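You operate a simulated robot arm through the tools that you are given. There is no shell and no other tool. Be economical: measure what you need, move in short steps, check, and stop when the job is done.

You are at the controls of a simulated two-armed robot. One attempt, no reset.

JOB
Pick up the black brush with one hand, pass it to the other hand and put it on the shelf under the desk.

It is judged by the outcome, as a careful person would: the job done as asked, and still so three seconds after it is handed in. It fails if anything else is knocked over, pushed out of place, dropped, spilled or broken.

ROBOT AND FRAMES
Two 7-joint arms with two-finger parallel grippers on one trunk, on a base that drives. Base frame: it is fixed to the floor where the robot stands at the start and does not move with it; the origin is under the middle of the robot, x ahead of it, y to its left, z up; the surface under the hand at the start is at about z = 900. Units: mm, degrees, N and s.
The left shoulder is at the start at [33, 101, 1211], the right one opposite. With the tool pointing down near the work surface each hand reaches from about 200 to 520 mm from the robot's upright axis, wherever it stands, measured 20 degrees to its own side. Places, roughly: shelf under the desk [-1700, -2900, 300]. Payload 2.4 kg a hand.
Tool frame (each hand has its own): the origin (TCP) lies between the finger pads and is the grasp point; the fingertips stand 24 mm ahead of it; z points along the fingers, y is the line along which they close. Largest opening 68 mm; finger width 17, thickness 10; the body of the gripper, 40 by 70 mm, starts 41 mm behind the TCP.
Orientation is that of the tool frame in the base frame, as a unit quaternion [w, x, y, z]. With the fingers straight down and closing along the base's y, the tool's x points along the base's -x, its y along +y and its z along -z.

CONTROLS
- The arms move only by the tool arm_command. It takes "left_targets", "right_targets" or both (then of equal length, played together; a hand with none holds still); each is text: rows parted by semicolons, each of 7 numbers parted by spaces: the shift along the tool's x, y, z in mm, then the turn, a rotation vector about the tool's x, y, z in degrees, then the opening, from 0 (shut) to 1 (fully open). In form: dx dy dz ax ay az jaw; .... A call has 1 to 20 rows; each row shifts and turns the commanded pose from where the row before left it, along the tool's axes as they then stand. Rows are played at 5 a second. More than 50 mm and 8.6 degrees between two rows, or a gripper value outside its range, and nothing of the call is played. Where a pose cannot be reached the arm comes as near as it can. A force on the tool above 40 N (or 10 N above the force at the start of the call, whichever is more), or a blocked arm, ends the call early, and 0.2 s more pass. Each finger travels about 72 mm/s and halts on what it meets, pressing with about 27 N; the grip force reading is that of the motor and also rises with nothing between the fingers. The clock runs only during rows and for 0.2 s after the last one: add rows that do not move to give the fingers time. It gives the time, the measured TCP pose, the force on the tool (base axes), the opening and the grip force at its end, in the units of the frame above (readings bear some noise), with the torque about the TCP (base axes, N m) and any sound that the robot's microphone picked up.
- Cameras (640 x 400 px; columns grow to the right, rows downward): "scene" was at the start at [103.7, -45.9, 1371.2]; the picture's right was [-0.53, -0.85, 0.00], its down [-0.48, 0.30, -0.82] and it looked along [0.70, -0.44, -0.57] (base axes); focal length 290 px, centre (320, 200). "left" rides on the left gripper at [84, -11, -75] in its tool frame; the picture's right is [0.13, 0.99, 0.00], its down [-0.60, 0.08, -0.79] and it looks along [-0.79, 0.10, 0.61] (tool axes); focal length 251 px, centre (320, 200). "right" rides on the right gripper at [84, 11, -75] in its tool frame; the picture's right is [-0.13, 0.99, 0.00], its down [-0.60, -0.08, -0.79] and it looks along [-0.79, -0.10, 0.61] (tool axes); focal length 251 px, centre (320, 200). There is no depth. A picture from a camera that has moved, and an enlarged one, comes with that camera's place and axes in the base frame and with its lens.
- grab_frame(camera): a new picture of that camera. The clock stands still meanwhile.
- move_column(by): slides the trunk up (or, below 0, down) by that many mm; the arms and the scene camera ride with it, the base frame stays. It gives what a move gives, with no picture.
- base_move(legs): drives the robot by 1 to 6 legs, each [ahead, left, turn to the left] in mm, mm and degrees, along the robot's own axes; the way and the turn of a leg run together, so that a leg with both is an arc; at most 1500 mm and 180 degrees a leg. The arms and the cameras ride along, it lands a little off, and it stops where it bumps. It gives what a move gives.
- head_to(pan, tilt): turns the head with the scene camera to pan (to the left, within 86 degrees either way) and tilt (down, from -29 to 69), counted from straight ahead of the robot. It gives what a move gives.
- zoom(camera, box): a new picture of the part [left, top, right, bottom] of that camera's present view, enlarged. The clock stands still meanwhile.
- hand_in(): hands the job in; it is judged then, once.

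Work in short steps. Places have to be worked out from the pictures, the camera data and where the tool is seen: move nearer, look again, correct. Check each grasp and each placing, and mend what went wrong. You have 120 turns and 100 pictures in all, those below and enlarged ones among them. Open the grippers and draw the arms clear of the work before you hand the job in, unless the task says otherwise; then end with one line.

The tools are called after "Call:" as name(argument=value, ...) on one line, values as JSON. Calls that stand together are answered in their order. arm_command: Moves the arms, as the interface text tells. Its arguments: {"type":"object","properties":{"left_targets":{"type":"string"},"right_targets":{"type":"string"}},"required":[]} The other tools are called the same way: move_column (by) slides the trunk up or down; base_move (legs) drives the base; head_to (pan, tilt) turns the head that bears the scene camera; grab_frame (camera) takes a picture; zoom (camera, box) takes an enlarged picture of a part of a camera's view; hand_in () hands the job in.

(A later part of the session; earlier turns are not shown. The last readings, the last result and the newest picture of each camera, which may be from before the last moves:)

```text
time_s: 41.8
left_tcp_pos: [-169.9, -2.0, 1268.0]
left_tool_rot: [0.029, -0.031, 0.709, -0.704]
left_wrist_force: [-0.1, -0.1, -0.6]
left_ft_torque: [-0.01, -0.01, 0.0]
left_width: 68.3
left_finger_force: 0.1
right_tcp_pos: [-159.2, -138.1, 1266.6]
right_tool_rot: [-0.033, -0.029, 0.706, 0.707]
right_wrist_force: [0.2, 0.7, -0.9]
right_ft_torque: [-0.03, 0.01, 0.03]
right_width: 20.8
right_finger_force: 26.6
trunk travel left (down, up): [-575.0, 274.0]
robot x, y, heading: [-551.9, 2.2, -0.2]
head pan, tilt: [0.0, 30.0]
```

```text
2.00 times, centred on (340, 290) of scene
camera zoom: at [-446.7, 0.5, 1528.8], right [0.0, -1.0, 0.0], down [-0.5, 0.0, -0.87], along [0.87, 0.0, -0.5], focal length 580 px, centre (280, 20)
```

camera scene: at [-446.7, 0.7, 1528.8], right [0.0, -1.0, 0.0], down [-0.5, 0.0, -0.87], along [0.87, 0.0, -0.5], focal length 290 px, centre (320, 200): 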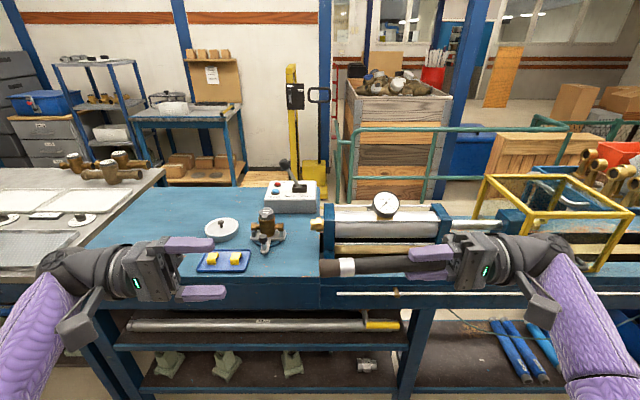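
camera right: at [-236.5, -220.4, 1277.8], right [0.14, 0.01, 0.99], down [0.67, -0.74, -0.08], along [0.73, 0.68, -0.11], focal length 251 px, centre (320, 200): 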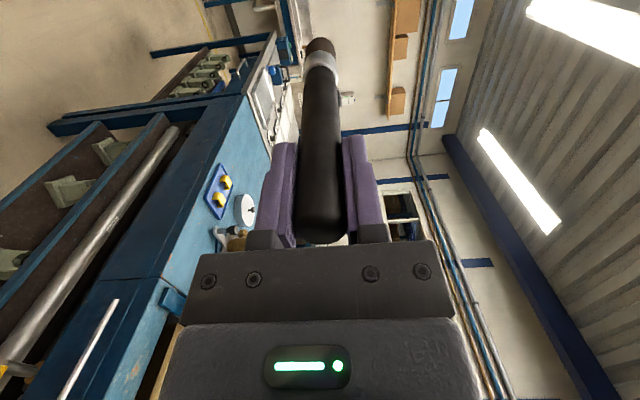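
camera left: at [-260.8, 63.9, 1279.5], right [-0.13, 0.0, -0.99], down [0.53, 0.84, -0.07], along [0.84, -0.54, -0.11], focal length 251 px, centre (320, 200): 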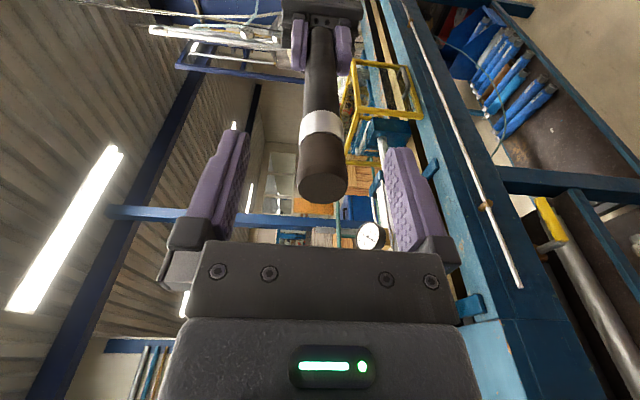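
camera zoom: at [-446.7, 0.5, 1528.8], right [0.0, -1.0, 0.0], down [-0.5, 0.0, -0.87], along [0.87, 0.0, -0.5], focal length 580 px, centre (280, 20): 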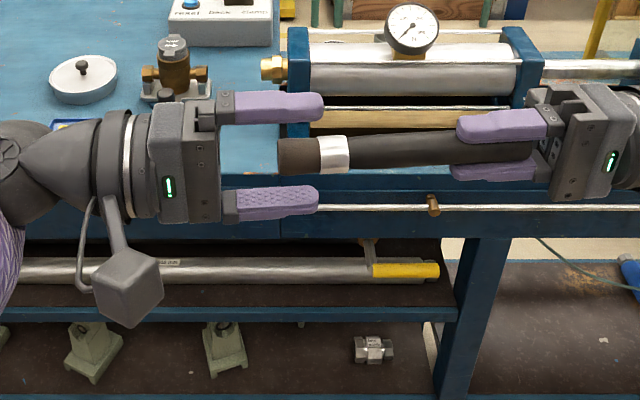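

The brush end sits exactly at the left TCP, well aligned. I advance 35 mm more and close the left gripper.

Call:
arm_command(left_targets="0 0 12 0 0 0 1; 0 0 12 0 0 0 1; 0 0 11 0 0 0 1; 0 0 0 0 0 0 1; 0 0 0 0 0 0 0.6; 0 0 0 0 0 0 0.35; 0 0 0 0 0 0 0; 0 0 0 0 0 0 0; 0 0 0 0 0 0 0")

Call:
zoom(camera="scene", box=[180, 190, 500, 390])

Call:
grab_frame(camera="left")

```text
time_s: 43.8
left_tcp_pos: [-167.9, -37.6, 1266.3]
left_tool_rot: [0.029, -0.031, 0.709, -0.703]
left_wrist_force: [0.3, -0.5, -5.2]
left_ft_torque: [-0.08, 0.03, -0.03]
left_width: 22.6
left_finger_force: 27.1
right_tcp_pos: [-160.1, -137.1, 1267.1]
right_tool_rot: [-0.033, -0.029, 0.706, 0.707]
right_wrist_force: [-0.4, 0.5, 5.4]
right_ft_torque: [0.68, 0.01, 0.05]
right_width: 20.7
right_finger_force: 27.6
trunk travel left (down, up): [-575.0, 274.0]
robot x, y, heading: [-550.9, 2.0, -0.2]
head pan, tilt: [0.0, 30.0]
```

```text
2.00 times, centred on (340, 290) of scene
camera zoom: at [-446.7, 0.6, 1528.8], right [0.0, -1.0, 0.0], down [-0.5, 0.0, -0.87], along [0.87, 0.0, -0.5], focal length 580 px, centre (280, 20)
```

zoom: 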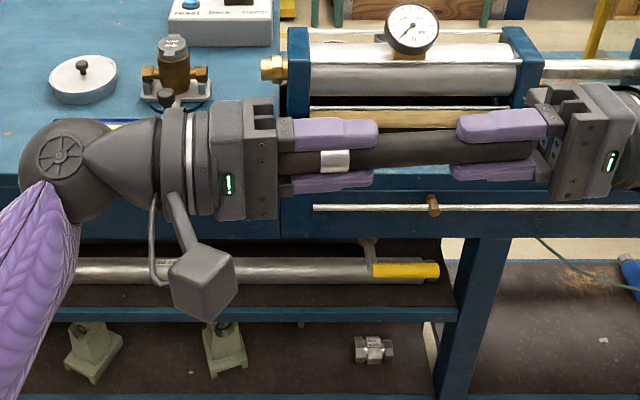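

```text
64 pictures are left
camera left: at [-257.9, 28.5, 1279.0], right [-0.13, 0.0, -0.99], down [0.53, 0.84, -0.07], along [0.84, -0.54, -0.11], focal length 251 px, centre (320, 200)
```

left: 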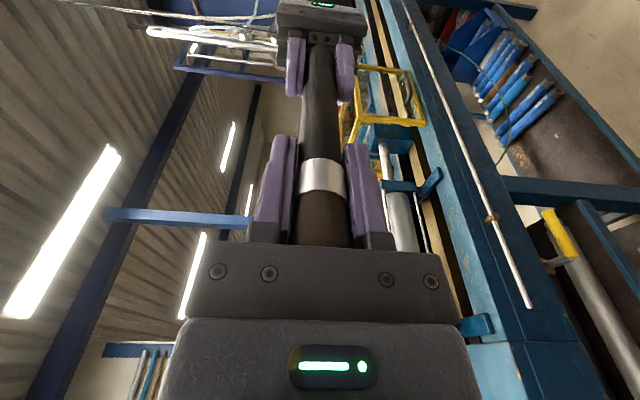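

The left hand holds the ferrule end at 22.6 mm. I open the right gripper and withdraw it along the brush axis.

Call:
arm_command(right_targets="0 0 0 0 0 0 0.5; 0 0 0 0 0 0 1; 0 0 0 0 0 0 1; 0 0 0 0 0 0 1; 0 0 -15 0 0 0 1; 0 0 -20 0 0 0 1; 0 0 -20 0 0 0 1; 0 0 -20 0 0 0 1; 0 0 0 0 0 0 1")

Call:
grab_frame(camera="scene")

Call:
grab_frame(camera="left")

```text
time_s: 45.6
left_tcp_pos: [-167.2, -38.6, 1267.5]
left_tool_rot: [0.029, -0.031, 0.709, -0.704]
left_wrist_force: [-0.4, 0.1, 0.1]
left_ft_torque: [0.05, 0.0, -0.01]
left_width: 22.6
left_finger_force: 26.9
right_tcp_pos: [-151.5, -210.6, 1265.9]
right_tool_rot: [-0.035, -0.022, 0.706, 0.707]
right_wrist_force: [8.1, 8.1, 3.4]
right_ft_torque: [-0.4, 0.4, -0.08]
right_width: 67.7
right_finger_force: 0.1
trunk travel left (down, up): [-575.0, 274.0]
robot x, y, heading: [-549.3, 2.1, 0.0]
head pan, tilt: [0.0, 30.0]
stopped in row 9 (right hand): the force on the tool passed its limit at 50 N (the readings are from after the stop); the commanded pose is now the measured one
```

```text
63 pictures are left
camera scene: at [-446.7, 0.7, 1528.8], right [0.0, -1.0, 0.0], down [-0.5, 0.0, -0.87], along [0.87, 0.0, -0.5], focal length 290 px, centre (320, 200)
```

scene: 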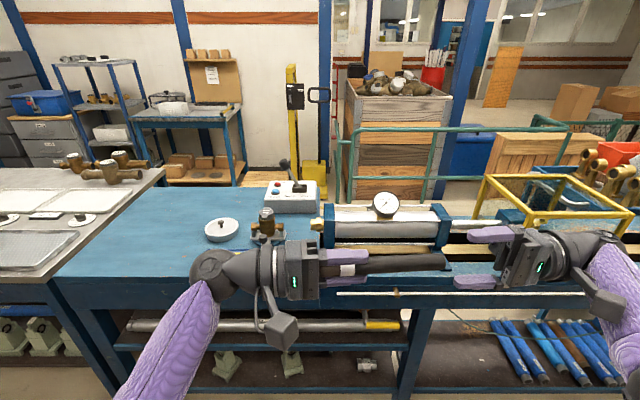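

```text
62 pictures are left
camera left: at [-257.9, 28.5, 1279.1], right [-0.13, 0.0, -0.99], down [0.53, 0.84, -0.07], along [0.84, -0.54, -0.11], focal length 251 px, centre (320, 200)
```

left: 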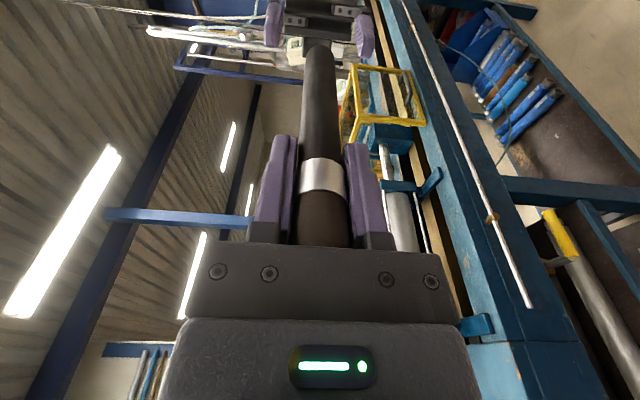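

The handover succeeded; the brush stays firm in the left hand. I free the right wrist by unyawing it, move it farther right and turn it back down out of the way.

Call:
arm_command(right_targets="0 0 0 0 -6 0 1; 0 0 -5 0 -2 0 1; 0 0 -15 0 0 0 1; 0 0 -15 0 0 0 1; 0 0 -15 0 0 0 1; 0 0 0 7.5 0 0 1; 0 0 0 7.5 0 0 1; 0 0 0 7.5 0 0 1; 0 0 0 7.5 0 0 1; 0 0 0 7.5 0 0 1; 0 0 0 7.5 0 0 1; 0 0 0 7.5 0 0 1; 0 0 0 7.5 0 0 1; 0 0 0 7.5 0 0 1; 0 0 0 7.5 0 0 1; 0 0 0 7.5 0 0 1; 0 0 0 7.5 0 0 1; 0 0 0 0 0 0 1")

```text
time_s: 46.8
left_tcp_pos: [-168.6, -38.0, 1268.8]
left_tool_rot: [0.03, -0.032, 0.708, -0.705]
left_wrist_force: [0.1, 0.2, 0.8]
left_ft_torque: [0.03, -0.02, -0.01]
left_width: 22.1
left_finger_force: 27.1
right_tcp_pos: [-153.5, -258.5, 1267.4]
right_tool_rot: [0.011, 0.034, 0.705, 0.708]
right_wrist_force: [10.4, 9.6, -1.6]
right_ft_torque: [0.04, -0.08, -0.22]
right_width: 68.0
right_finger_force: 0.2
trunk travel left (down, up): [-575.0, 274.0]
robot x, y, heading: [-556.0, 1.6, -0.2]
head pan, tilt: [0.0, 30.0]
stopped in row 6 (right hand): the force on the tool passed its limit at 85 N (the readings are from after the stop); the commanded pose is now the measured one
```

Clear of the brush now but the wrist still presses on itself. I unyaw more while turning down.

Call:
arm_command(right_targets="0 0 0 0 -7 0 1; 0 0 0 4 -4 0 1; 0 0 0 7.5 0 0 1; 0 0 0 7.5 0 0 1; 0 0 0 7.5 0 0 1; 0 0 0 7.5 0 0 1; 0 0 0 7.5 0 0 1; 0 0 0 7.5 0 0 1; 0 0 0 7.5 0 0 1; 0 0 0 7.5 0 0 1; 0 0 0 7.5 0 0 1; 0 0 0 7.5 0 0 1; 0 0 0 7.5 0 0 1; 0 0 0 0 0 0 1")

Call:
grab_frame(camera="scene")

```text
time_s: 49.8
left_tcp_pos: [-166.9, -38.2, 1266.9]
left_tool_rot: [0.03, -0.03, 0.709, -0.704]
left_wrist_force: [0.8, 0.3, 0.6]
left_ft_torque: [0.02, 0.02, -0.02]
left_width: 22.4
left_finger_force: 26.6
right_tcp_pos: [-152.7, -257.9, 1266.8]
right_tool_rot: [-0.012, 0.127, 0.991, 0.028]
right_wrist_force: [0.5, 0.6, 0.7]
right_ft_torque: [0.0, 0.02, -0.02]
right_width: 67.9
right_finger_force: 0.0
trunk travel left (down, up): [-575.0, 274.0]
robot x, y, heading: [-549.4, 1.8, 0.1]
head pan, tilt: [0.0, 30.0]
```

```text
61 pictures are left
camera scene: at [-446.7, 0.4, 1528.8], right [0.0, -1.0, 0.0], down [-0.5, 0.0, -0.87], along [0.87, 0.0, -0.5], focal length 290 px, centre (320, 200)
```

scene: 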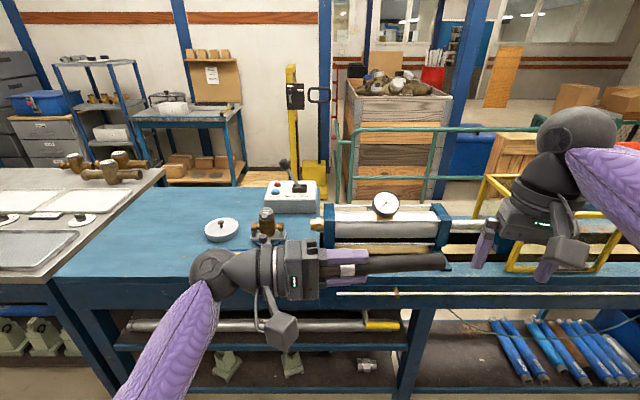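

Both hands are fine. I tuck the right hand closer in, then drive: turn right, go down the aisle in steps, stopping to look.

Call:
arm_command(right_targets="20 0 -10 0 0 0 0.5; 20 0 -10 0 0 0 0.5; 20 0 -10 0 0 0 0.5; 20 0 -10 0 0 0 0.5; 20 0 -10 0 0 0 0.5; 20 0 -10 0 0 0 0.5; 0 0 0 0 0 0 0.5")

Call:
base_move(legs=[[0, 0, -90], [1200, 0, 0]])

Call:
grab_frame(camera="scene")

```text
time_s: 51.4
left_tcp_pos: [-167.9, -39.1, 1266.6]
left_tool_rot: [0.029, -0.031, 0.709, -0.704]
left_wrist_force: [0.3, -0.6, -0.5]
left_ft_torque: [0.0, 0.0, 0.0]
left_width: 22.6
left_finger_force: 27.0
right_tcp_pos: [-267.8, -230.4, 1331.5]
right_tool_rot: [-0.012, 0.127, 0.991, 0.03]
right_wrist_force: [-0.2, 0.0, 0.3]
right_ft_torque: [-0.02, -0.03, -0.01]
right_width: 33.9
right_finger_force: 0.0
trunk travel left (down, up): [-575.0, 274.0]
robot x, y, heading: [-553.3, -0.5, -0.1]
head pan, tilt: [0.0, 30.0]
```

```text
time_s: 61.4
left_tcp_pos: [-597.3, -1594.3, 1267.4]
left_tool_rot: [-0.476, 0.48, 0.523, -0.519]
left_wrist_force: [-0.3, 0.1, 0.2]
left_ft_torque: [0.0, 0.0, 0.01]
left_width: 22.3
left_finger_force: 27.0
right_tcp_pos: [-790.4, -1490.8, 1330.8]
right_tool_rot: [0.012, 0.791, 0.611, 0.029]
right_wrist_force: [0.0, 0.2, 0.4]
right_ft_torque: [0.0, -0.01, 0.02]
right_width: 34.0
right_finger_force: 0.0
trunk travel left (down, up): [-575.0, 274.0]
robot x, y, heading: [-562.3, -1204.1, -90.1]
head pan, tilt: [0.0, 30.0]
```

```text
60 pictures are left
camera scene: at [-559.6, -1312.2, 1528.8], right [-1.0, 0.0, 0.0], down [0.0, 0.5, -0.87], along [0.0, -0.87, -0.5], focal length 290 px, centre (320, 200)
```

scene: 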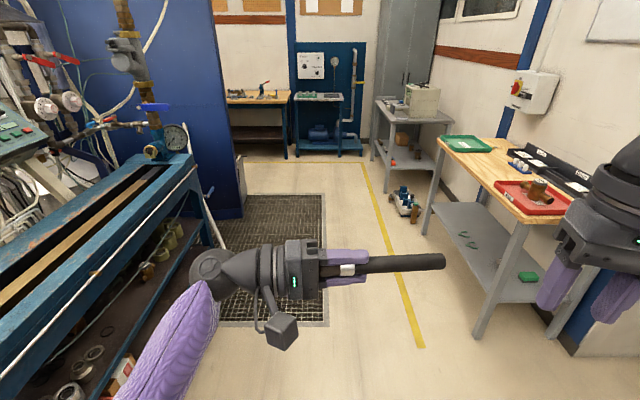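

Desk feet are at about [-1487,-2402] and [-1488,-3403], so its front faces +x. I drive to y≈-2620, turn to face the desk and look.

Call:
base_move(legs=[[1420, 0, 0], [0, 0, -90]])

Call:
head_to(pan=0, tilt=40)

Call:
grab_frame(camera="scene")

```text
time_s: 72.3
left_tcp_pos: [-936.9, -2606.0, 1267.6]
left_tool_rot: [-0.704, 0.709, 0.035, -0.034]
left_wrist_force: [0.7, 0.2, -0.3]
left_ft_torque: [-0.03, 0.0, -0.05]
left_width: 22.8
left_finger_force: 27.1
right_tcp_pos: [-839.4, -2411.6, 1329.7]
right_tool_rot: [0.03, 0.992, -0.121, 0.011]
right_wrist_force: [-0.3, 0.0, 0.3]
right_ft_torque: [-0.02, 0.05, 0.04]
right_width: 33.6
right_finger_force: 0.1
trunk travel left (down, up): [-575.0, 274.0]
robot x, y, heading: [-552.8, -2640.4, -179.3]
head pan, tilt: [0.0, 30.0]
```

```text
time_s: 73.1
left_tcp_pos: [-936.4, -2607.2, 1267.9]
left_tool_rot: [-0.704, 0.708, 0.035, -0.035]
left_wrist_force: [0.4, 0.4, -0.3]
left_ft_torque: [-0.01, -0.02, 0.0]
left_width: 22.6
left_finger_force: 26.8
right_tcp_pos: [-838.2, -2412.1, 1330.6]
right_tool_rot: [0.03, 0.992, -0.122, 0.012]
right_wrist_force: [-0.2, -0.4, -0.2]
right_ft_torque: [0.01, 0.01, 0.0]
right_width: 33.9
right_finger_force: 0.0
trunk travel left (down, up): [-575.0, 274.0]
robot x, y, heading: [-552.7, -2640.5, -179.2]
head pan, tilt: [0.0, 40.0]
```

```text
59 pictures are left
camera scene: at [-651.3, -2639.8, 1513.5], right [-0.01, 1.0, 0.0], down [0.64, 0.01, -0.77], along [-0.77, -0.01, -0.64], focal length 290 px, centre (320, 200)
```

scene: 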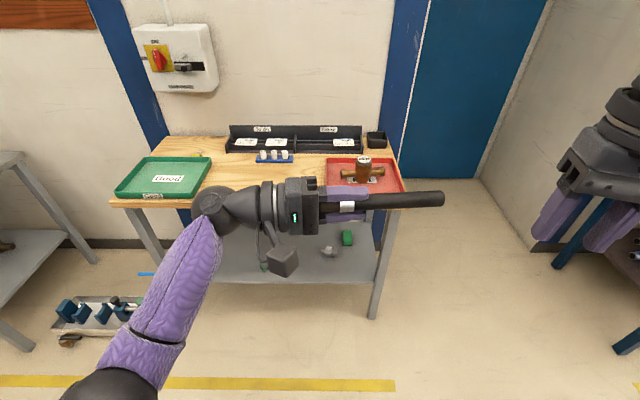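

The desk is ahead with its right end at y≈-2350. I lower the trunk fully so the camera can look beneath the desktop; the arms are still ~450 mm clear of it.

Call:
move_column(by=-560)

Call:
head_to(pan=0, tilt=25)

Call:
grab_frame(camera="scene")

```text
refused: -560 is not a number from -400 to 400
```

```text
time_s: 73.8
left_tcp_pos: [-937.8, -2605.6, 1267.4]
left_tool_rot: [-0.704, 0.709, 0.036, -0.033]
left_wrist_force: [-1.0, -0.3, -0.1]
left_ft_torque: [-0.02, -0.01, 0.01]
left_width: 22.5
left_finger_force: 26.8
right_tcp_pos: [-839.0, -2412.2, 1332.2]
right_tool_rot: [0.029, 0.992, -0.121, 0.012]
right_wrist_force: [0.1, -1.0, 0.3]
right_ft_torque: [0.01, 0.02, -0.01]
right_width: 34.2
right_finger_force: 0.0
trunk travel left (down, up): [-575.0, 274.0]
robot x, y, heading: [-547.6, -2641.9, -179.3]
head pan, tilt: [0.0, 25.0]
```

```text
58 pictures are left
camera scene: at [-658.4, -2639.9, 1536.7], right [-0.01, 1.0, 0.0], down [0.42, 0.0, -0.91], along [-0.91, -0.01, -0.42], focal length 290 px, centre (320, 200)
```

scene: 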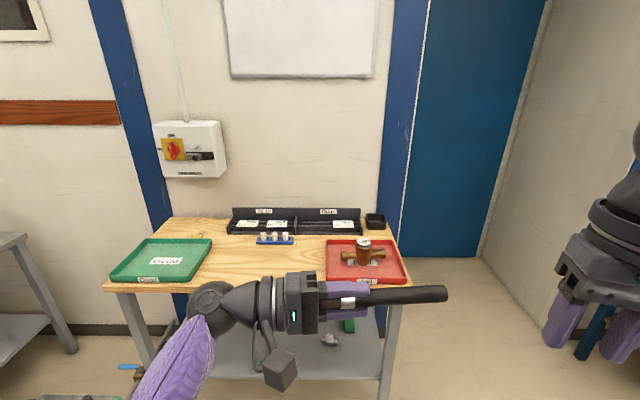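

Column moves are limited to 400. First I reorient the left hand in the free space here: shift left and yaw it to point forward with the brush ahead.

Call:
arm_command(left_targets="0 0 -20 0 0 0 0; 0 0 -20 0 0 0 0; 0 0 -20 0 0 0 0; 0 0 -20 0 0 0 0; 0 0 -20 0 0 0 0; 0 0 0 0 -7.5 0 0; 0 0 0 0 -7.5 0 0; 0 0 0 0 -7.5 0 0; 0 0 0 0 -7.5 0 0; 0 0 0 0 -7.5 0 0; 0 0 0 0 -7.5 0 0; 0 0 0 0 -7.5 0 0; 0 0 0 0 -7.5 0 0; 0 0 0 0 -7.5 0 0; 0 0 0 0 -7.5 0 0; 0 0 0 0 -7.5 0 0; 0 0 0 0 0 0 0")

Call:
grab_frame(camera="scene")

```text
time_s: 77.2
left_tcp_pos: [-928.8, -2731.6, 1252.7]
left_tool_rot: [-0.455, 0.585, 0.404, -0.535]
left_wrist_force: [0.0, -0.2, -0.5]
left_ft_torque: [-0.01, 0.0, 0.0]
left_width: 22.7
left_finger_force: 27.0
right_tcp_pos: [-837.9, -2411.8, 1330.1]
right_tool_rot: [0.029, 0.992, -0.122, 0.012]
right_wrist_force: [0.4, 0.3, -0.4]
right_ft_torque: [-0.02, 0.02, 0.0]
right_width: 34.0
right_finger_force: 0.0
trunk travel left (down, up): [-575.0, 274.0]
robot x, y, heading: [-553.5, -2640.0, -179.2]
head pan, tilt: [0.0, 25.0]
stopped in row 16 (left hand): the arm was blocked; the commanded pose is now the measured one
```

```text
57 pictures are left
camera scene: at [-658.1, -2639.5, 1536.8], right [-0.01, 1.0, 0.0], down [0.42, 0.0, -0.91], along [-0.91, -0.01, -0.42], focal length 290 px, centre (320, 200)
```

scene: 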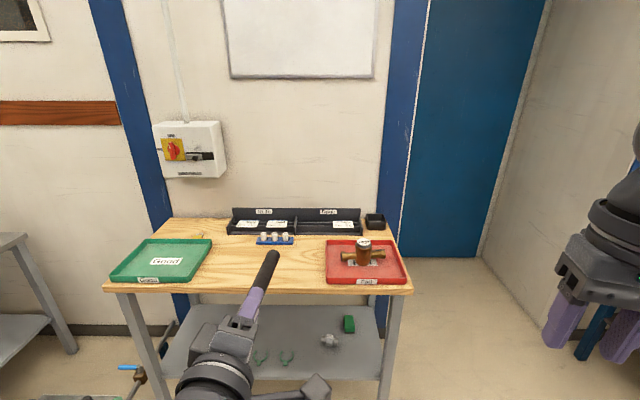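

Now it points forward at the desk with camera to the right. I roll it so the camera comes on top and the fingers close horizontally.

Call:
arm_command(left_targets="0 0 0 0 0 -7.5 0; 0 0 0 0 0 -7.5 0; 0 0 0 0 0 -7.5 0; 0 0 0 0 0 -7.5 0; 0 0 0 0 0 -7.5 0; 0 0 0 0 0 -7.5 0; 0 0 0 0 0 -7.5 0; 0 0 0 0 0 -7.5 0; 0 0 0 0 0 -7.5 0; 0 0 0 0 0 -7.5 0; 0 0 0 0 0 -7.5 0; 0 0 0 0 0 -7.5 0; 0 0 0 0 0 -7.5 0; 0 0 0 0 0 -7.5 0; 0 0 0 0 0 0 0")

Call:
grab_frame(camera="scene")

```text
time_s: 78.0
left_tcp_pos: [-930.5, -2751.6, 1243.0]
left_tool_rot: [-0.498, 0.552, 0.456, -0.489]
left_wrist_force: [0.0, 0.7, 0.1]
left_ft_torque: [0.01, -0.01, 0.01]
left_width: 22.8
left_finger_force: 27.2
right_tcp_pos: [-838.1, -2412.7, 1331.7]
right_tool_rot: [0.03, 0.992, -0.122, 0.012]
right_wrist_force: [-0.6, -0.6, 0.3]
right_ft_torque: [0.04, -0.03, 0.02]
right_width: 34.1
right_finger_force: 0.2
trunk travel left (down, up): [-575.0, 274.0]
robot x, y, heading: [-549.1, -2639.1, -179.2]
head pan, tilt: [0.0, 25.0]
stopped in row 3 (left hand): the arm was blocked; the commanded pose is now the measured one
```

```text
56 pictures are left
camera scene: at [-658.3, -2640.0, 1536.8], right [-0.01, 1.0, 0.0], down [0.42, 0.01, -0.91], along [-0.91, -0.01, -0.42], focal length 290 px, centre (320, 200)
```

scene: 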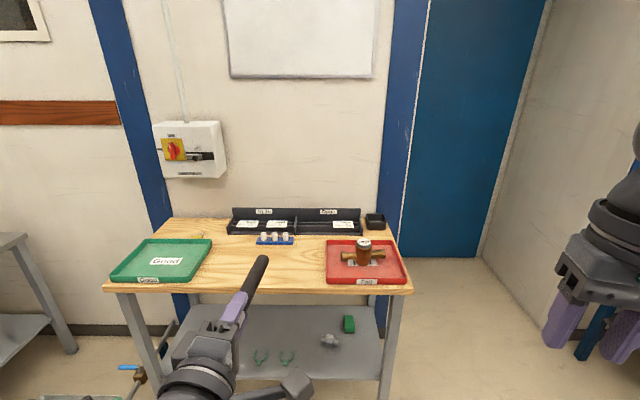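

Rolling to camera-up is blocked by a joint limit, so I keep the present orientation (camera to the right, jaws closing nearly vertical), which also suits laying the brush on the shelf. I lower the trunk in two steps.

Call:
move_column(by=-400)

Call:
move_column(by=-170)

Call:
grab_frame(camera="scene")

```text
time_s: 80.7
left_tcp_pos: [-930.8, -2760.5, 910.4]
left_tool_rot: [-0.462, 0.59, 0.417, -0.513]
left_wrist_force: [0.1, 0.2, -0.8]
left_ft_torque: [0.01, -0.03, 0.0]
left_width: 22.6
left_finger_force: 27.1
right_tcp_pos: [-839.6, -2413.1, 1004.0]
right_tool_rot: [0.03, 0.992, -0.121, 0.015]
right_wrist_force: [0.0, 1.2, -0.6]
right_ft_torque: [-0.03, 0.01, 0.01]
right_width: 33.7
right_finger_force: 0.0
trunk travel left (down, up): [-251.0, 599.0]
robot x, y, heading: [-552.3, -2641.0, -179.3]
head pan, tilt: [0.0, 25.0]
stopped: the arm was blocked; the commanded pose is now the measured one
```

```text
time_s: 82.7
left_tcp_pos: [-941.4, -2764.0, 698.9]
left_tool_rot: [-0.428, 0.629, 0.436, -0.481]
left_wrist_force: [-0.5, -0.6, -1.0]
left_ft_torque: [-0.02, -0.04, -0.04]
left_width: 22.3
left_finger_force: 27.0
right_tcp_pos: [-839.8, -2413.2, 835.7]
right_tool_rot: [0.029, 0.992, -0.121, 0.015]
right_wrist_force: [-0.1, -0.2, 0.2]
right_ft_torque: [-0.01, -0.02, -0.06]
right_width: 33.7
right_finger_force: 0.0
trunk travel left (down, up): [-81.0, 769.0]
robot x, y, heading: [-550.5, -2639.0, -179.4]
head pan, tilt: [0.0, 25.0]
```

```text
55 pictures are left
camera scene: at [-752.3, -2641.1, 1035.6], right [-0.01, 1.0, 0.0], down [0.42, 0.0, -0.91], along [-0.91, -0.01, -0.42], focal length 290 px, centre (320, 200)
```

scene: 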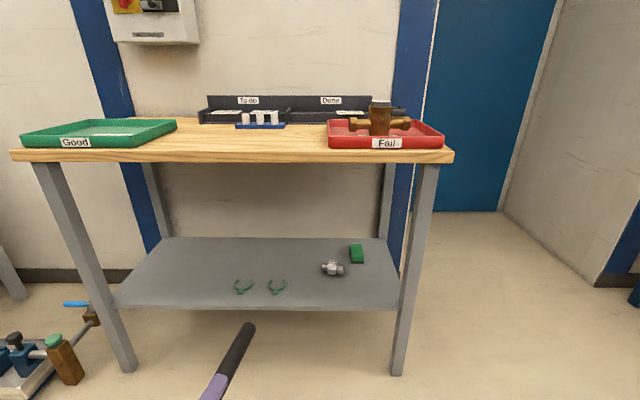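

Excellent shelf view: shelf top z≈337, front edge x≈-1466, back x≈-1845. Green clips lie at y≈-2916 and -2801, a part at -2607; the free area is y≈-2970 to -3300, so I'll aim for y≈-3110. I look at the left arm's posture, since it was blocked.

Call:
head_to(pan=35, tilt=65)

Call:
grab_frame(camera="scene")

Call:
grab_frame(camera="left")

```text
time_s: 83.7
left_tcp_pos: [-940.8, -2763.5, 697.5]
left_tool_rot: [-0.427, 0.629, 0.437, -0.48]
left_wrist_force: [0.1, -0.6, -0.6]
left_ft_torque: [0.0, 0.0, 0.02]
left_width: 22.4
left_finger_force: 27.7
right_tcp_pos: [-839.1, -2412.5, 836.6]
right_tool_rot: [0.03, 0.992, -0.121, 0.014]
right_wrist_force: [-0.2, 0.4, 0.0]
right_ft_torque: [0.01, -0.02, 0.04]
right_width: 34.2
right_finger_force: 0.0
trunk travel left (down, up): [-81.0, 769.0]
robot x, y, heading: [-549.9, -2638.2, -179.3]
head pan, tilt: [35.0, 65.0]
```

```text
54 pictures are left
camera scene: at [-709.6, -2675.4, 979.9], right [-0.58, 0.81, 0.0], down [0.74, 0.53, -0.42], along [-0.34, -0.25, -0.91], focal length 290 px, centre (320, 200)
```

scene: 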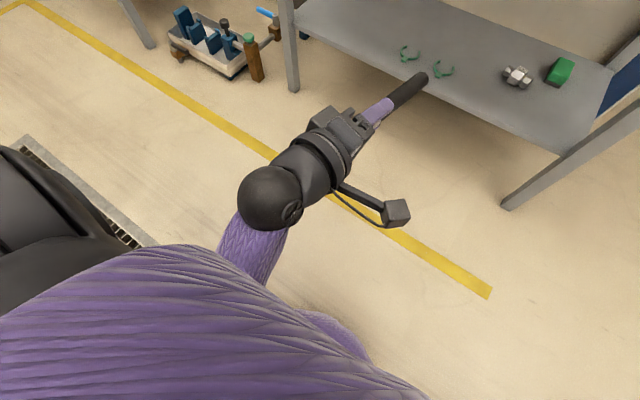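

```text
53 pictures are left
camera left: at [-856.7, -2690.5, 702.6], right [0.16, -0.13, -0.98], down [0.69, -0.69, 0.2], along [-0.71, -0.71, -0.02], focal length 251 px, centre (320, 200)
```

left: 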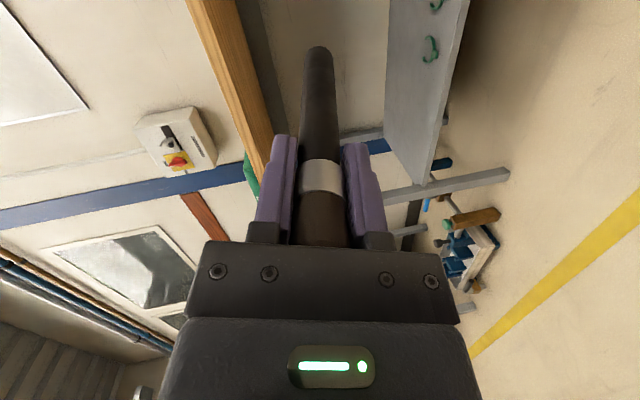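

The elbow hangs low. I try moving the left hand ahead and down by 100 mm each to see whether the arm follows.

Call:
arm_command(left_targets="1.2 13.7 19.2 0 0 0 0; 1.2 13.7 19.2 0 0 0 0; 1.2 13.7 19.2 0 0 0 0; 1.2 13.7 19.2 0 0 0 0; 1.2 13.7 19.2 0 0 0 0; 1.2 13.7 19.2 0 0 0 0; 0 0 0 0 0 0 0")

Call:
grab_frame(camera="scene")

```text
time_s: 85.3
left_tcp_pos: [-1043.0, -2757.5, 601.4]
left_tool_rot: [-0.438, 0.619, 0.446, -0.475]
left_wrist_force: [0.3, 0.6, -1.4]
left_ft_torque: [0.0, 0.0, 0.03]
left_width: 22.5
left_finger_force: 27.4
right_tcp_pos: [-838.7, -2412.2, 834.4]
right_tool_rot: [0.029, 0.992, -0.121, 0.015]
right_wrist_force: [0.1, 1.5, 0.3]
right_ft_torque: [-0.04, -0.01, -0.02]
right_width: 34.1
right_finger_force: 0.1
trunk travel left (down, up): [-81.0, 769.0]
robot x, y, heading: [-551.9, -2636.5, -179.3]
head pan, tilt: [35.0, 65.0]
```

```text
52 pictures are left
camera scene: at [-709.6, -2675.4, 979.9], right [-0.58, 0.81, 0.0], down [0.74, 0.53, -0.42], along [-0.34, -0.25, -0.91], focal length 290 px, centre (320, 200)
```

scene: 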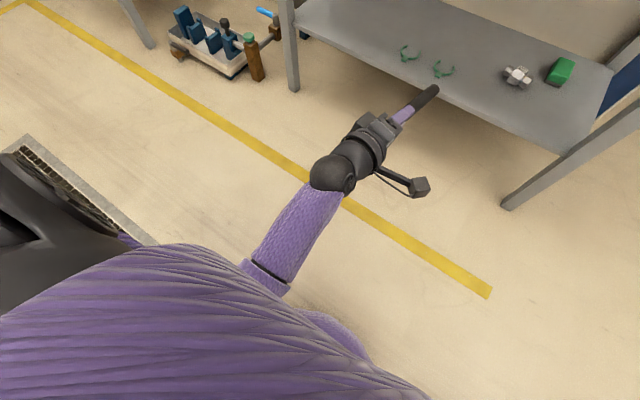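

The arm follows well here. I try rolling 14° to lift the camera level, then lower further.

Call:
arm_command(left_targets="0 0 0 0 0 -5 0; 0 0 0 0 0 -5 0; 0 0 0 0 0 -5 0; 0 0 0 0 0 0 0")

Call:
move_column(by=-75)

```text
time_s: 86.3
left_tcp_pos: [-1041.7, -2756.5, 600.5]
left_tool_rot: [-0.496, 0.556, 0.524, -0.413]
left_wrist_force: [0.6, 0.6, -0.3]
left_ft_torque: [0.0, -0.05, -0.01]
left_width: 22.4
left_finger_force: 27.2
right_tcp_pos: [-839.8, -2413.3, 834.0]
right_tool_rot: [0.03, 0.992, -0.122, 0.015]
right_wrist_force: [0.1, -0.1, -0.1]
right_ft_torque: [0.02, -0.01, 0.01]
right_width: 33.9
right_finger_force: 0.1
trunk travel left (down, up): [-81.0, 769.0]
robot x, y, heading: [-553.9, -2639.4, -179.1]
head pan, tilt: [35.0, 65.0]
```

```text
time_s: 87.5
left_tcp_pos: [-1042.0, -2757.1, 540.0]
left_tool_rot: [-0.498, 0.556, 0.52, -0.416]
left_wrist_force: [0.0, 0.2, -0.6]
left_ft_torque: [-0.02, -0.04, 0.0]
left_width: 22.5
left_finger_force: 27.5
right_tcp_pos: [-835.1, -2413.1, 773.5]
right_tool_rot: [0.03, 0.992, -0.121, 0.007]
right_wrist_force: [-0.2, 0.7, 0.3]
right_ft_torque: [0.01, -0.01, 0.03]
right_width: 33.9
right_finger_force: 0.1
trunk travel left (down, up): [-6.0, 844.0]
robot x, y, heading: [-552.4, -2634.8, -179.3]
head pan, tilt: [35.0, 65.0]
```

Roll worked in this posture. I try rolling further to bring the camera on top (horizontal closing gives a cleaner release).

Call:
arm_command(left_targets="0 0 0 0 0 -6 0; 0 0 0 0 0 -6 0; 0 0 0 0 0 -6 0; 0 0 0 0 0 -6 0; 0 0 0 0 0 -6 0; 0 0 0 0 0 -6 0; 0 0 0 0 0 -6 0; 0 0 0 0 0 -6 0; 0 0 0 0 0 -6 0; 0 0 0 0 0 -6 0; 0 0 0 0 0 -6 0; 0 0 0 0 0 -6 0; 0 0 0 0 0 -6 0; 0 0 0 0 0 -6 0; 0 0 0 0 0 0 0")

Call:
grab_frame(camera="scene")

```text
time_s: 88.9
left_tcp_pos: [-1038.4, -2792.9, 536.3]
left_tool_rot: [-0.576, 0.412, 0.645, -0.288]
left_wrist_force: [-0.6, 0.5, -0.3]
left_ft_torque: [0.0, -0.01, 0.0]
left_width: 22.3
left_finger_force: 26.6
right_tcp_pos: [-832.1, -2413.7, 774.7]
right_tool_rot: [0.03, 0.992, -0.121, 0.006]
right_wrist_force: [0.3, 0.6, 0.3]
right_ft_torque: [0.0, 0.01, 0.01]
right_width: 33.9
right_finger_force: 0.1
trunk travel left (down, up): [-6.0, 844.0]
robot x, y, heading: [-549.0, -2640.4, -179.4]
head pan, tilt: [35.0, 65.0]
stopped in row 7 (left hand): the arm was blocked; the commanded pose is now the measured one
```

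```text
51 pictures are left
camera scene: at [-727.4, -2676.1, 912.1], right [-0.58, 0.81, 0.01], down [0.73, 0.53, -0.43], along [-0.35, -0.25, -0.9], focal length 290 px, centre (320, 200)
```

scene: 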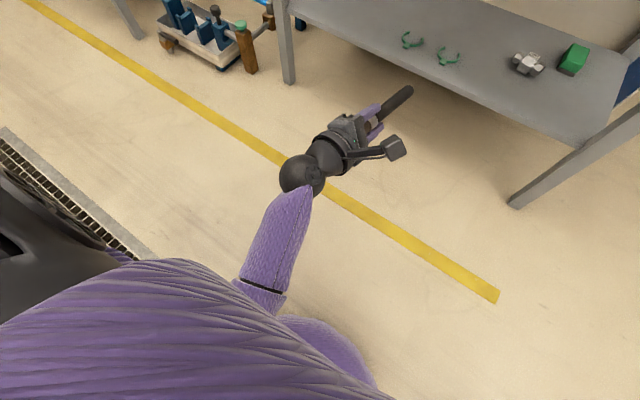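

Rolled about 30° before a limit. I extend further ahead and lower, then try the remaining roll again.

Call:
arm_command(left_targets="-7.6 10 15.6 0 0 0 0; -7.6 10 15.6 0 0 0 0; -7.6 10 15.6 0 0 0 0; -7.6 10 15.6 0 0 0 0; -7.6 10 15.6 0 0 0 0; -7.6 10 15.6 0 0 0 0; 0 0 0 0 0 -5 0; 0 0 0 0 0 -5 0; 0 0 0 0 0 -5 0; 0 0 0 0 0 -5 0; 0 0 0 0 0 -5 0; 0 0 0 0 0 -5 0; 0 0 0 0 0 -5 0; 0 0 0 0 0 -5 0; 0 0 0 0 0 -5 0; 0 0 0 0 0 -5 0; 0 0 0 0 0 -5 0; 0 0 0 0 0 -5 0; 0 0 0 0 0 0 0")

Call:
grab_frame(camera="scene")

```text
time_s: 92.9
left_tcp_pos: [-1119.0, -2789.3, 429.1]
left_tool_rot: [-0.636, 0.032, 0.77, 0.043]
left_wrist_force: [-0.2, -0.9, -1.3]
left_ft_torque: [-0.03, -0.01, 0.03]
left_width: 22.7
left_finger_force: 27.1
right_tcp_pos: [-840.2, -2412.9, 759.7]
right_tool_rot: [0.029, 0.992, -0.121, 0.014]
right_wrist_force: [-0.3, 0.5, 0.4]
right_ft_torque: [-0.01, -0.01, 0.01]
right_width: 34.2
right_finger_force: 0.1
trunk travel left (down, up): [-6.0, 844.0]
robot x, y, heading: [-553.0, -2640.3, -179.1]
head pan, tilt: [35.0, 65.0]
```

```text
50 pictures are left
camera scene: at [-737.2, -2675.7, 901.3], right [-0.58, 0.81, 0.0], down [0.74, 0.53, -0.42], along [-0.34, -0.25, -0.91], focal length 290 px, centre (320, 200)
```

scene: 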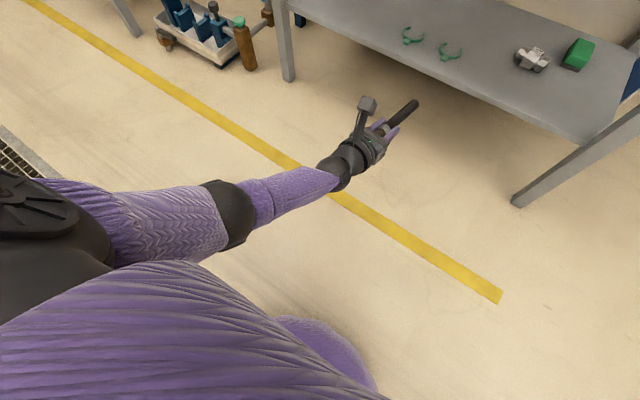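

The left tool is now camera-up, fingers closing horizontally, brush forward and slightly down — ideal. I drive left 320 mm and ahead 280 mm, with the brush 55 mm above shelf level, then look.

Call:
base_move(legs=[[0, 320, 0], [230, 0, 0]])

Call:
head_to(pan=15, tilt=45)

Call:
grab_frame(camera="scene")

Call:
grab_frame(camera="left")

```text
time_s: 96.4
left_tcp_pos: [-1345.4, -3108.5, 427.7]
left_tool_rot: [-0.636, 0.034, 0.769, 0.044]
left_wrist_force: [0.0, -0.3, 0.0]
left_ft_torque: [0.01, -0.01, 0.01]
left_width: 22.3
left_finger_force: 27.3
right_tcp_pos: [-1065.7, -2731.0, 760.1]
right_tool_rot: [0.029, 0.992, -0.123, 0.015]
right_wrist_force: [-0.7, 1.4, -0.4]
right_ft_torque: [-0.01, 0.05, 0.01]
right_width: 33.9
right_finger_force: 0.1
trunk travel left (down, up): [-6.0, 844.0]
robot x, y, heading: [-778.5, -2958.7, -179.7]
head pan, tilt: [35.0, 65.0]
```

```text
time_s: 97.2
left_tcp_pos: [-1345.3, -3108.8, 429.1]
left_tool_rot: [-0.637, 0.034, 0.769, 0.044]
left_wrist_force: [-0.9, -0.1, -0.8]
left_ft_torque: [0.03, 0.01, -0.03]
left_width: 22.4
left_finger_force: 27.1
right_tcp_pos: [-1063.5, -2730.8, 760.5]
right_tool_rot: [0.029, 0.992, -0.124, 0.015]
right_wrist_force: [0.1, -0.5, 0.1]
right_ft_torque: [-0.01, 0.03, 0.01]
right_width: 33.8
right_finger_force: 0.1
trunk travel left (down, up): [-6.0, 844.0]
robot x, y, heading: [-781.1, -2959.4, -179.7]
head pan, tilt: [15.0, 45.0]
```

```text
49 pictures are left
camera scene: at [-992.1, -2982.2, 926.2], right [-0.27, 0.96, 0.0], down [0.68, 0.19, -0.71], along [-0.68, -0.19, -0.71], focal length 290 px, centre (320, 200)
```

scene: 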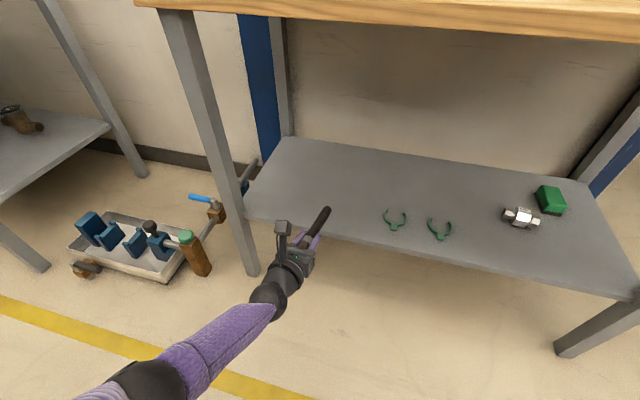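

```text
48 pictures are left
camera left: at [-1289.8, -3128.8, 525.3], right [0.08, 0.98, 0.15], down [0.9, -0.01, -0.44], along [-0.44, 0.17, -0.88], focal length 251 px, centre (320, 200)
```

left: 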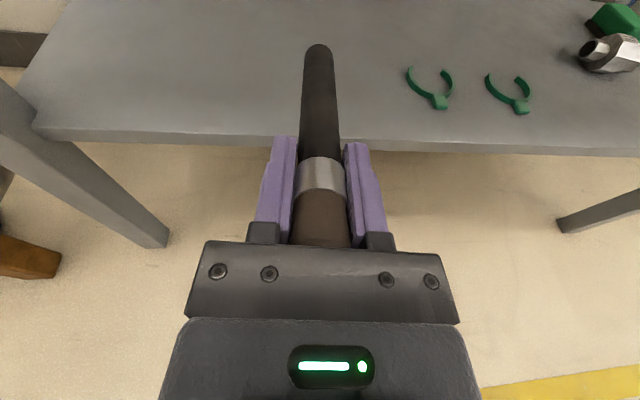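

Everything clears. I flatten the pitch by 4° and drive 200 mm ahead so the brush goes over the shelf.

Call:
arm_command(left_targets="0 0 0 0 3.8 0 0; 0 0 0 0 0 0 0")

Call:
base_move(legs=[[205, 0, 0]])

Call:
grab_frame(camera="scene")

Call:
grab_frame(camera="left")

```text
time_s: 97.8
left_tcp_pos: [-1345.5, -3107.1, 429.4]
left_tool_rot: [-0.662, 0.031, 0.748, 0.044]
left_wrist_force: [0.1, -0.1, -0.2]
left_ft_torque: [0.0, -0.04, -0.01]
left_width: 22.7
left_finger_force: 26.7
right_tcp_pos: [-1064.3, -2732.6, 760.2]
right_tool_rot: [0.029, 0.992, -0.123, 0.014]
right_wrist_force: [-0.6, 0.1, -0.1]
right_ft_torque: [0.0, 0.02, 0.02]
right_width: 33.9
right_finger_force: 0.0
trunk travel left (down, up): [-6.0, 844.0]
robot x, y, heading: [-776.7, -2963.2, -179.5]
head pan, tilt: [15.0, 45.0]
```

```text
time_s: 99.4
left_tcp_pos: [-1552.1, -3110.7, 429.0]
left_tool_rot: [-0.661, 0.031, 0.748, 0.044]
left_wrist_force: [-1.3, -0.9, 0.2]
left_ft_torque: [0.02, -0.04, 0.01]
left_width: 22.5
left_finger_force: 26.7
right_tcp_pos: [-1270.6, -2732.8, 760.1]
right_tool_rot: [0.029, 0.992, -0.124, 0.015]
right_wrist_force: [0.4, 0.4, -0.4]
right_ft_torque: [0.02, -0.01, 0.01]
right_width: 34.0
right_finger_force: 0.1
trunk travel left (down, up): [-6.0, 844.0]
robot x, y, heading: [-981.2, -2964.5, -179.9]
head pan, tilt: [15.0, 45.0]
```

```text
47 pictures are left
camera scene: at [-1198.4, -2983.7, 926.3], right [-0.27, 0.96, 0.0], down [0.68, 0.19, -0.71], along [-0.68, -0.19, -0.71], focal length 290 px, centre (320, 200)
```

scene: 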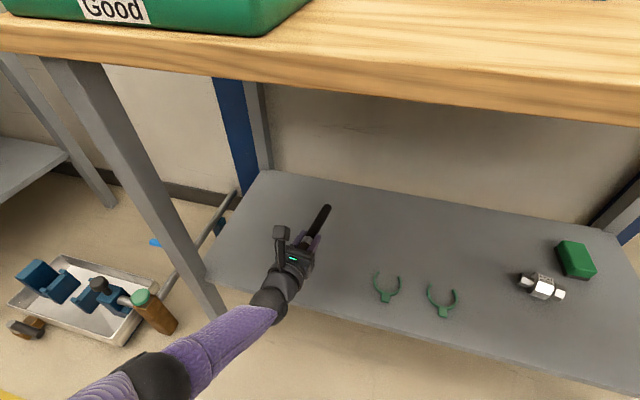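

```text
46 pictures are left
camera left: at [-1489.7, -3130.7, 521.1], right [0.09, 0.98, 0.15], down [0.87, 0.0, -0.5], along [-0.49, 0.18, -0.85], focal length 251 px, centre (320, 200)
```

left: 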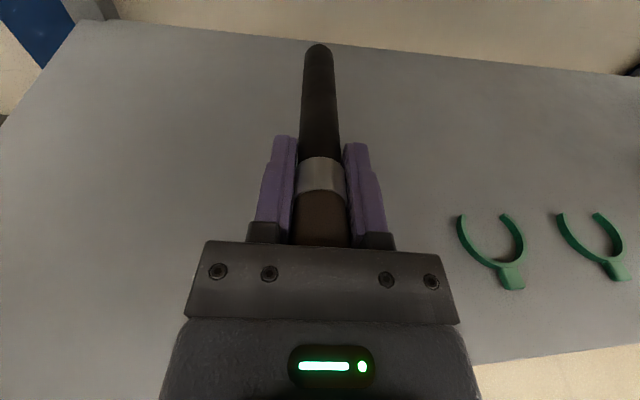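

The brush hovers over free shelf, clips well to its right. I descend 50 mm, then creep down feeling for contact.

Call:
arm_command(left_targets="-9.92 -0.25 1.21 0 0 0 0; -9.92 -0.25 1.21 0 0 0 0; -9.92 -0.25 1.21 0 0 0 0; -9.92 -0.25 1.21 0 0 0 0; -9.92 -0.25 1.21 0 0 0 0; 0 0 0 0 0 0 0; 0 0 0 0 0 0 0")

Call:
arm_command(left_targets="-4 -0.1 0.5 0 0 0 0; 0 0 0 0 0 0 0; -4 -0.1 0.5 0 0 0 0; 0 0 0 0 0 0 0")

Call:
zoom(camera="scene", box=[220, 170, 420, 295])

```text
time_s: 101.0
left_tcp_pos: [-1551.3, -3109.3, 409.8]
left_tool_rot: [-0.662, 0.032, 0.748, 0.044]
left_wrist_force: [0.0, -0.7, 0.2]
left_ft_torque: [0.02, -0.01, 0.0]
left_width: 22.8
left_finger_force: 27.5
left hand out of reach, approached as far as the arm can: row 3, 4, 5
right_tcp_pos: [-1270.5, -2732.9, 759.4]
right_tool_rot: [0.03, 0.992, -0.123, 0.015]
right_wrist_force: [-0.2, 0.1, -0.6]
right_ft_torque: [0.02, 0.04, -0.01]
right_width: 33.7
right_finger_force: 0.0
trunk travel left (down, up): [-6.0, 844.0]
robot x, y, heading: [-981.2, -2963.5, -179.6]
head pan, tilt: [15.0, 45.0]
```

```text
time_s: 102.0
left_tcp_pos: [-1549.7, -3107.8, 407.4]
left_tool_rot: [-0.66, 0.033, 0.749, 0.047]
left_wrist_force: [0.7, -0.2, -0.6]
left_ft_torque: [-0.01, 0.0, 0.0]
left_width: 22.6
left_finger_force: 27.3
left hand out of reach, approached as far as the arm can: row 3
right_tcp_pos: [-1270.5, -2732.5, 759.5]
right_tool_rot: [0.029, 0.992, -0.123, 0.014]
right_wrist_force: [0.8, 0.7, 0.2]
right_ft_torque: [-0.03, 0.02, 0.03]
right_width: 33.8
right_finger_force: 0.1
trunk travel left (down, up): [-6.0, 844.0]
robot x, y, heading: [-981.8, -2962.5, -179.7]
head pan, tilt: [15.0, 45.0]
```

```text
3.20 times, centred on (320, 232) of scene
camera zoom: at [-1198.5, -2983.7, 926.3], right [-0.27, 0.96, 0.0], down [0.68, 0.19, -0.71], along [-0.68, -0.19, -0.71], focal length 928 px, centre (320, 96)
```

zoom: 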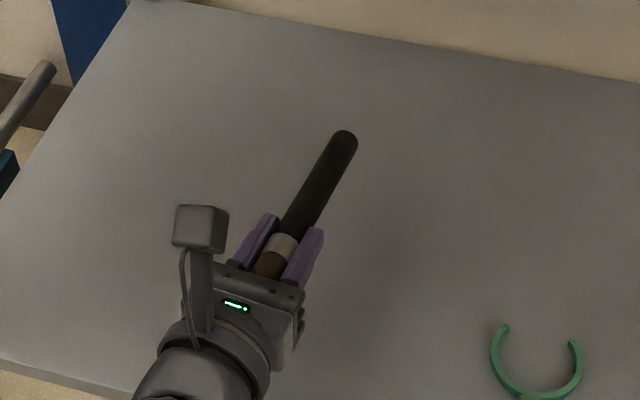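

The arm is at its reach limit at this height, so I draw the hand back 80 mm (also tucking the right hand back and up), then drive the base 80 mm nearer.

Call:
arm_command(left_targets="-2 1.7 -15.8 0 0 0 0; -2 1.7 -15.8 0 0 0 0; -2 1.7 -15.8 0 0 0 0; -2 1.7 -15.8 0 0 0 0; -2 1.7 -15.8 0 0 0 0; 0 0 0 0 0 0 0", right_targets="10 0 -12 0 0 0 0.5; 10 0 -12 0 0 0 0.5; 10 0 -12 0 0 0 0.5; 10 0 -12 0 0 0 0.5; 10 0 -12 0 0 0 0.5; 0 0 0 0 0 0 0.5")

```text
time_s: 103.4
left_tcp_pos: [-1469.8, -3109.2, 406.7]
left_tool_rot: [-0.662, 0.032, 0.748, 0.044]
left_wrist_force: [0.4, 0.8, -0.7]
left_ft_torque: [-0.01, -0.05, 0.0]
left_width: 22.9
left_finger_force: 26.8
right_tcp_pos: [-1227.4, -2753.1, 815.4]
right_tool_rot: [0.029, 0.992, -0.123, 0.015]
right_wrist_force: [-0.4, -0.2, 0.2]
right_ft_torque: [-0.05, 0.0, -0.06]
right_width: 33.8
right_finger_force: 0.0
right hand out of reach, approached as far as the arm can: row 4, 5
trunk travel left (down, up): [-6.0, 844.0]
robot x, y, heading: [-984.5, -2959.5, -179.8]
head pan, tilt: [15.0, 45.0]
```

I check that the lower height is reachable at this extension: down 30 mm (still clear of the shelf).

Call:
arm_command(left_targets="-9.92 -0.25 1.21 0 0 0 0; -9.92 -0.25 1.21 0 0 0 0; -9.92 -0.25 1.21 0 0 0 0; 0 0 0 0 0 0 0; 0 0 0 0 0 0 0")

```text
time_s: 104.6
left_tcp_pos: [-1469.3, -3108.1, 377.0]
left_tool_rot: [-0.661, 0.033, 0.748, 0.046]
left_wrist_force: [-0.3, 0.2, 0.6]
left_ft_torque: [0.0, -0.02, 0.01]
left_width: 22.4
left_finger_force: 27.5
right_tcp_pos: [-1226.9, -2752.9, 813.9]
right_tool_rot: [0.03, 0.992, -0.123, 0.015]
right_wrist_force: [0.0, 0.6, -0.6]
right_ft_torque: [0.0, 0.0, 0.0]
right_width: 33.8
right_finger_force: 0.1
trunk travel left (down, up): [-6.0, 844.0]
robot x, y, heading: [-982.7, -2964.4, -179.7]
head pan, tilt: [15.0, 45.0]
```

Reachable. I raise 10 mm for margin and drive ahead 85 mm.

Call:
arm_command(left_targets="9.92 0.25 -1.21 0 0 0 0; 0 0 0 0 0 0 0")

Call:
base_move(legs=[[85, 0, 0]])

Call:
grab_frame(camera="scene")

```text
time_s: 105.2
left_tcp_pos: [-1470.2, -3107.9, 386.1]
left_tool_rot: [-0.661, 0.033, 0.748, 0.045]
left_wrist_force: [0.1, -0.8, -0.2]
left_ft_torque: [0.01, -0.04, 0.0]
left_width: 22.4
left_finger_force: 27.1
right_tcp_pos: [-1227.0, -2754.2, 814.4]
right_tool_rot: [0.029, 0.992, -0.122, 0.015]
right_wrist_force: [0.3, 0.2, 0.4]
right_ft_torque: [-0.01, -0.03, 0.01]
right_width: 34.0
right_finger_force: 0.1
trunk travel left (down, up): [-6.0, 844.0]
robot x, y, heading: [-982.9, -2963.7, -179.5]
head pan, tilt: [15.0, 45.0]
```

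```text
time_s: 106.3
left_tcp_pos: [-1555.3, -3108.8, 387.4]
left_tool_rot: [-0.661, 0.031, 0.748, 0.044]
left_wrist_force: [-0.4, -0.6, -1.1]
left_ft_torque: [-0.05, -0.05, 0.0]
left_width: 22.9
left_finger_force: 27.1
right_tcp_pos: [-1310.2, -2754.6, 813.9]
right_tool_rot: [0.03, 0.992, -0.124, 0.015]
right_wrist_force: [-0.1, -0.8, -1.0]
right_ft_torque: [0.01, 0.03, 0.0]
right_width: 34.0
right_finger_force: 0.0
trunk travel left (down, up): [-6.0, 844.0]
robot x, y, heading: [-1068.6, -2965.3, -179.6]
head pan, tilt: [15.0, 45.0]
```

```text
44 pictures are left
camera scene: at [-1282.9, -2984.4, 926.3], right [-0.27, 0.96, 0.0], down [0.68, 0.19, -0.71], along [-0.68, -0.19, -0.71], focal length 290 px, centre (320, 200)
```

scene: 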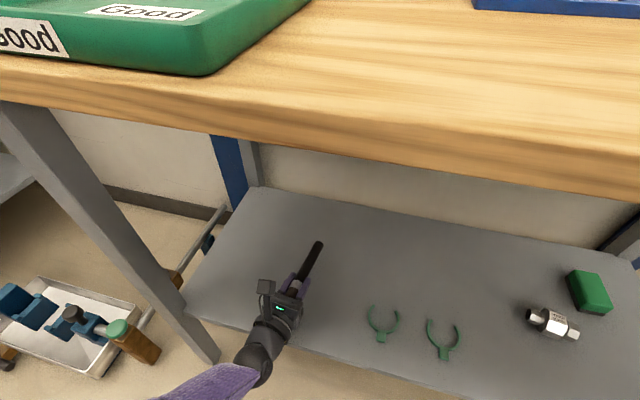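

In position. I descend gently in small steps watching the force.

Call:
arm_command(left_targets="-5 -0.1 0.6 0 0 0 0; -5 -0.1 0.6 0 0 0 0; -5 -0.1 0.6 0 0 0 0; 0 0 0 0 0 0 0")

Call:
arm_command(left_targets="-2 0 0.24 0 0 0 0; 0 0 0 0 0 0 0; -2 0 0.24 0 0 0 0; 0 0 0 0 0 0 0")

Call:
grab_frame(camera="left")

```text
time_s: 107.3
left_tcp_pos: [-1554.7, -3108.2, 370.7]
left_tool_rot: [-0.661, 0.032, 0.748, 0.045]
left_wrist_force: [-0.4, -0.8, -0.2]
left_ft_torque: [-0.01, -0.02, -0.01]
left_width: 22.7
left_finger_force: 27.4
right_tcp_pos: [-1312.4, -2753.7, 814.1]
right_tool_rot: [0.03, 0.992, -0.124, 0.015]
right_wrist_force: [-0.1, 0.4, 0.0]
right_ft_torque: [0.06, 0.0, -0.02]
right_width: 34.1
right_finger_force: 0.1
trunk travel left (down, up): [-6.0, 844.0]
robot x, y, heading: [-1066.7, -2958.6, -179.8]
head pan, tilt: [15.0, 45.0]
```

```text
time_s: 108.3
left_tcp_pos: [-1554.3, -3108.7, 367.3]
left_tool_rot: [-0.661, 0.032, 0.748, 0.045]
left_wrist_force: [-0.3, 0.9, -0.1]
left_ft_torque: [0.01, -0.02, -0.01]
left_width: 22.5
left_finger_force: 27.2
right_tcp_pos: [-1312.7, -2753.5, 814.3]
right_tool_rot: [0.029, 0.992, -0.123, 0.015]
right_wrist_force: [0.1, 0.9, -0.1]
right_ft_torque: [-0.03, 0.01, 0.01]
right_width: 33.8
right_finger_force: 0.1
trunk travel left (down, up): [-6.0, 844.0]
robot x, y, heading: [-1068.6, -2963.3, -179.8]
head pan, tilt: [15.0, 45.0]
```

```text
43 pictures are left
camera left: at [-1492.1, -3130.3, 460.2], right [0.09, 0.98, 0.15], down [0.87, 0.0, -0.5], along [-0.49, 0.18, -0.85], focal length 251 px, centre (320, 200)
```

left: 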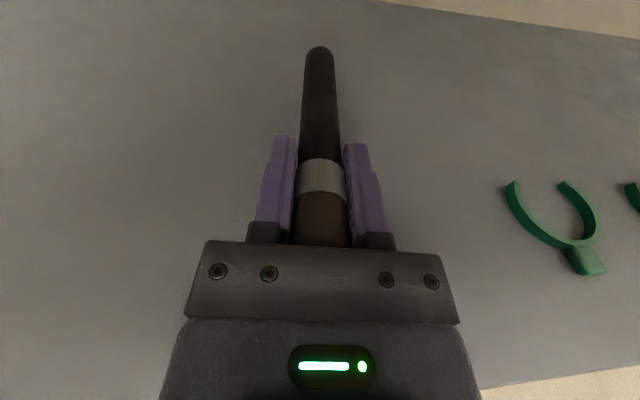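

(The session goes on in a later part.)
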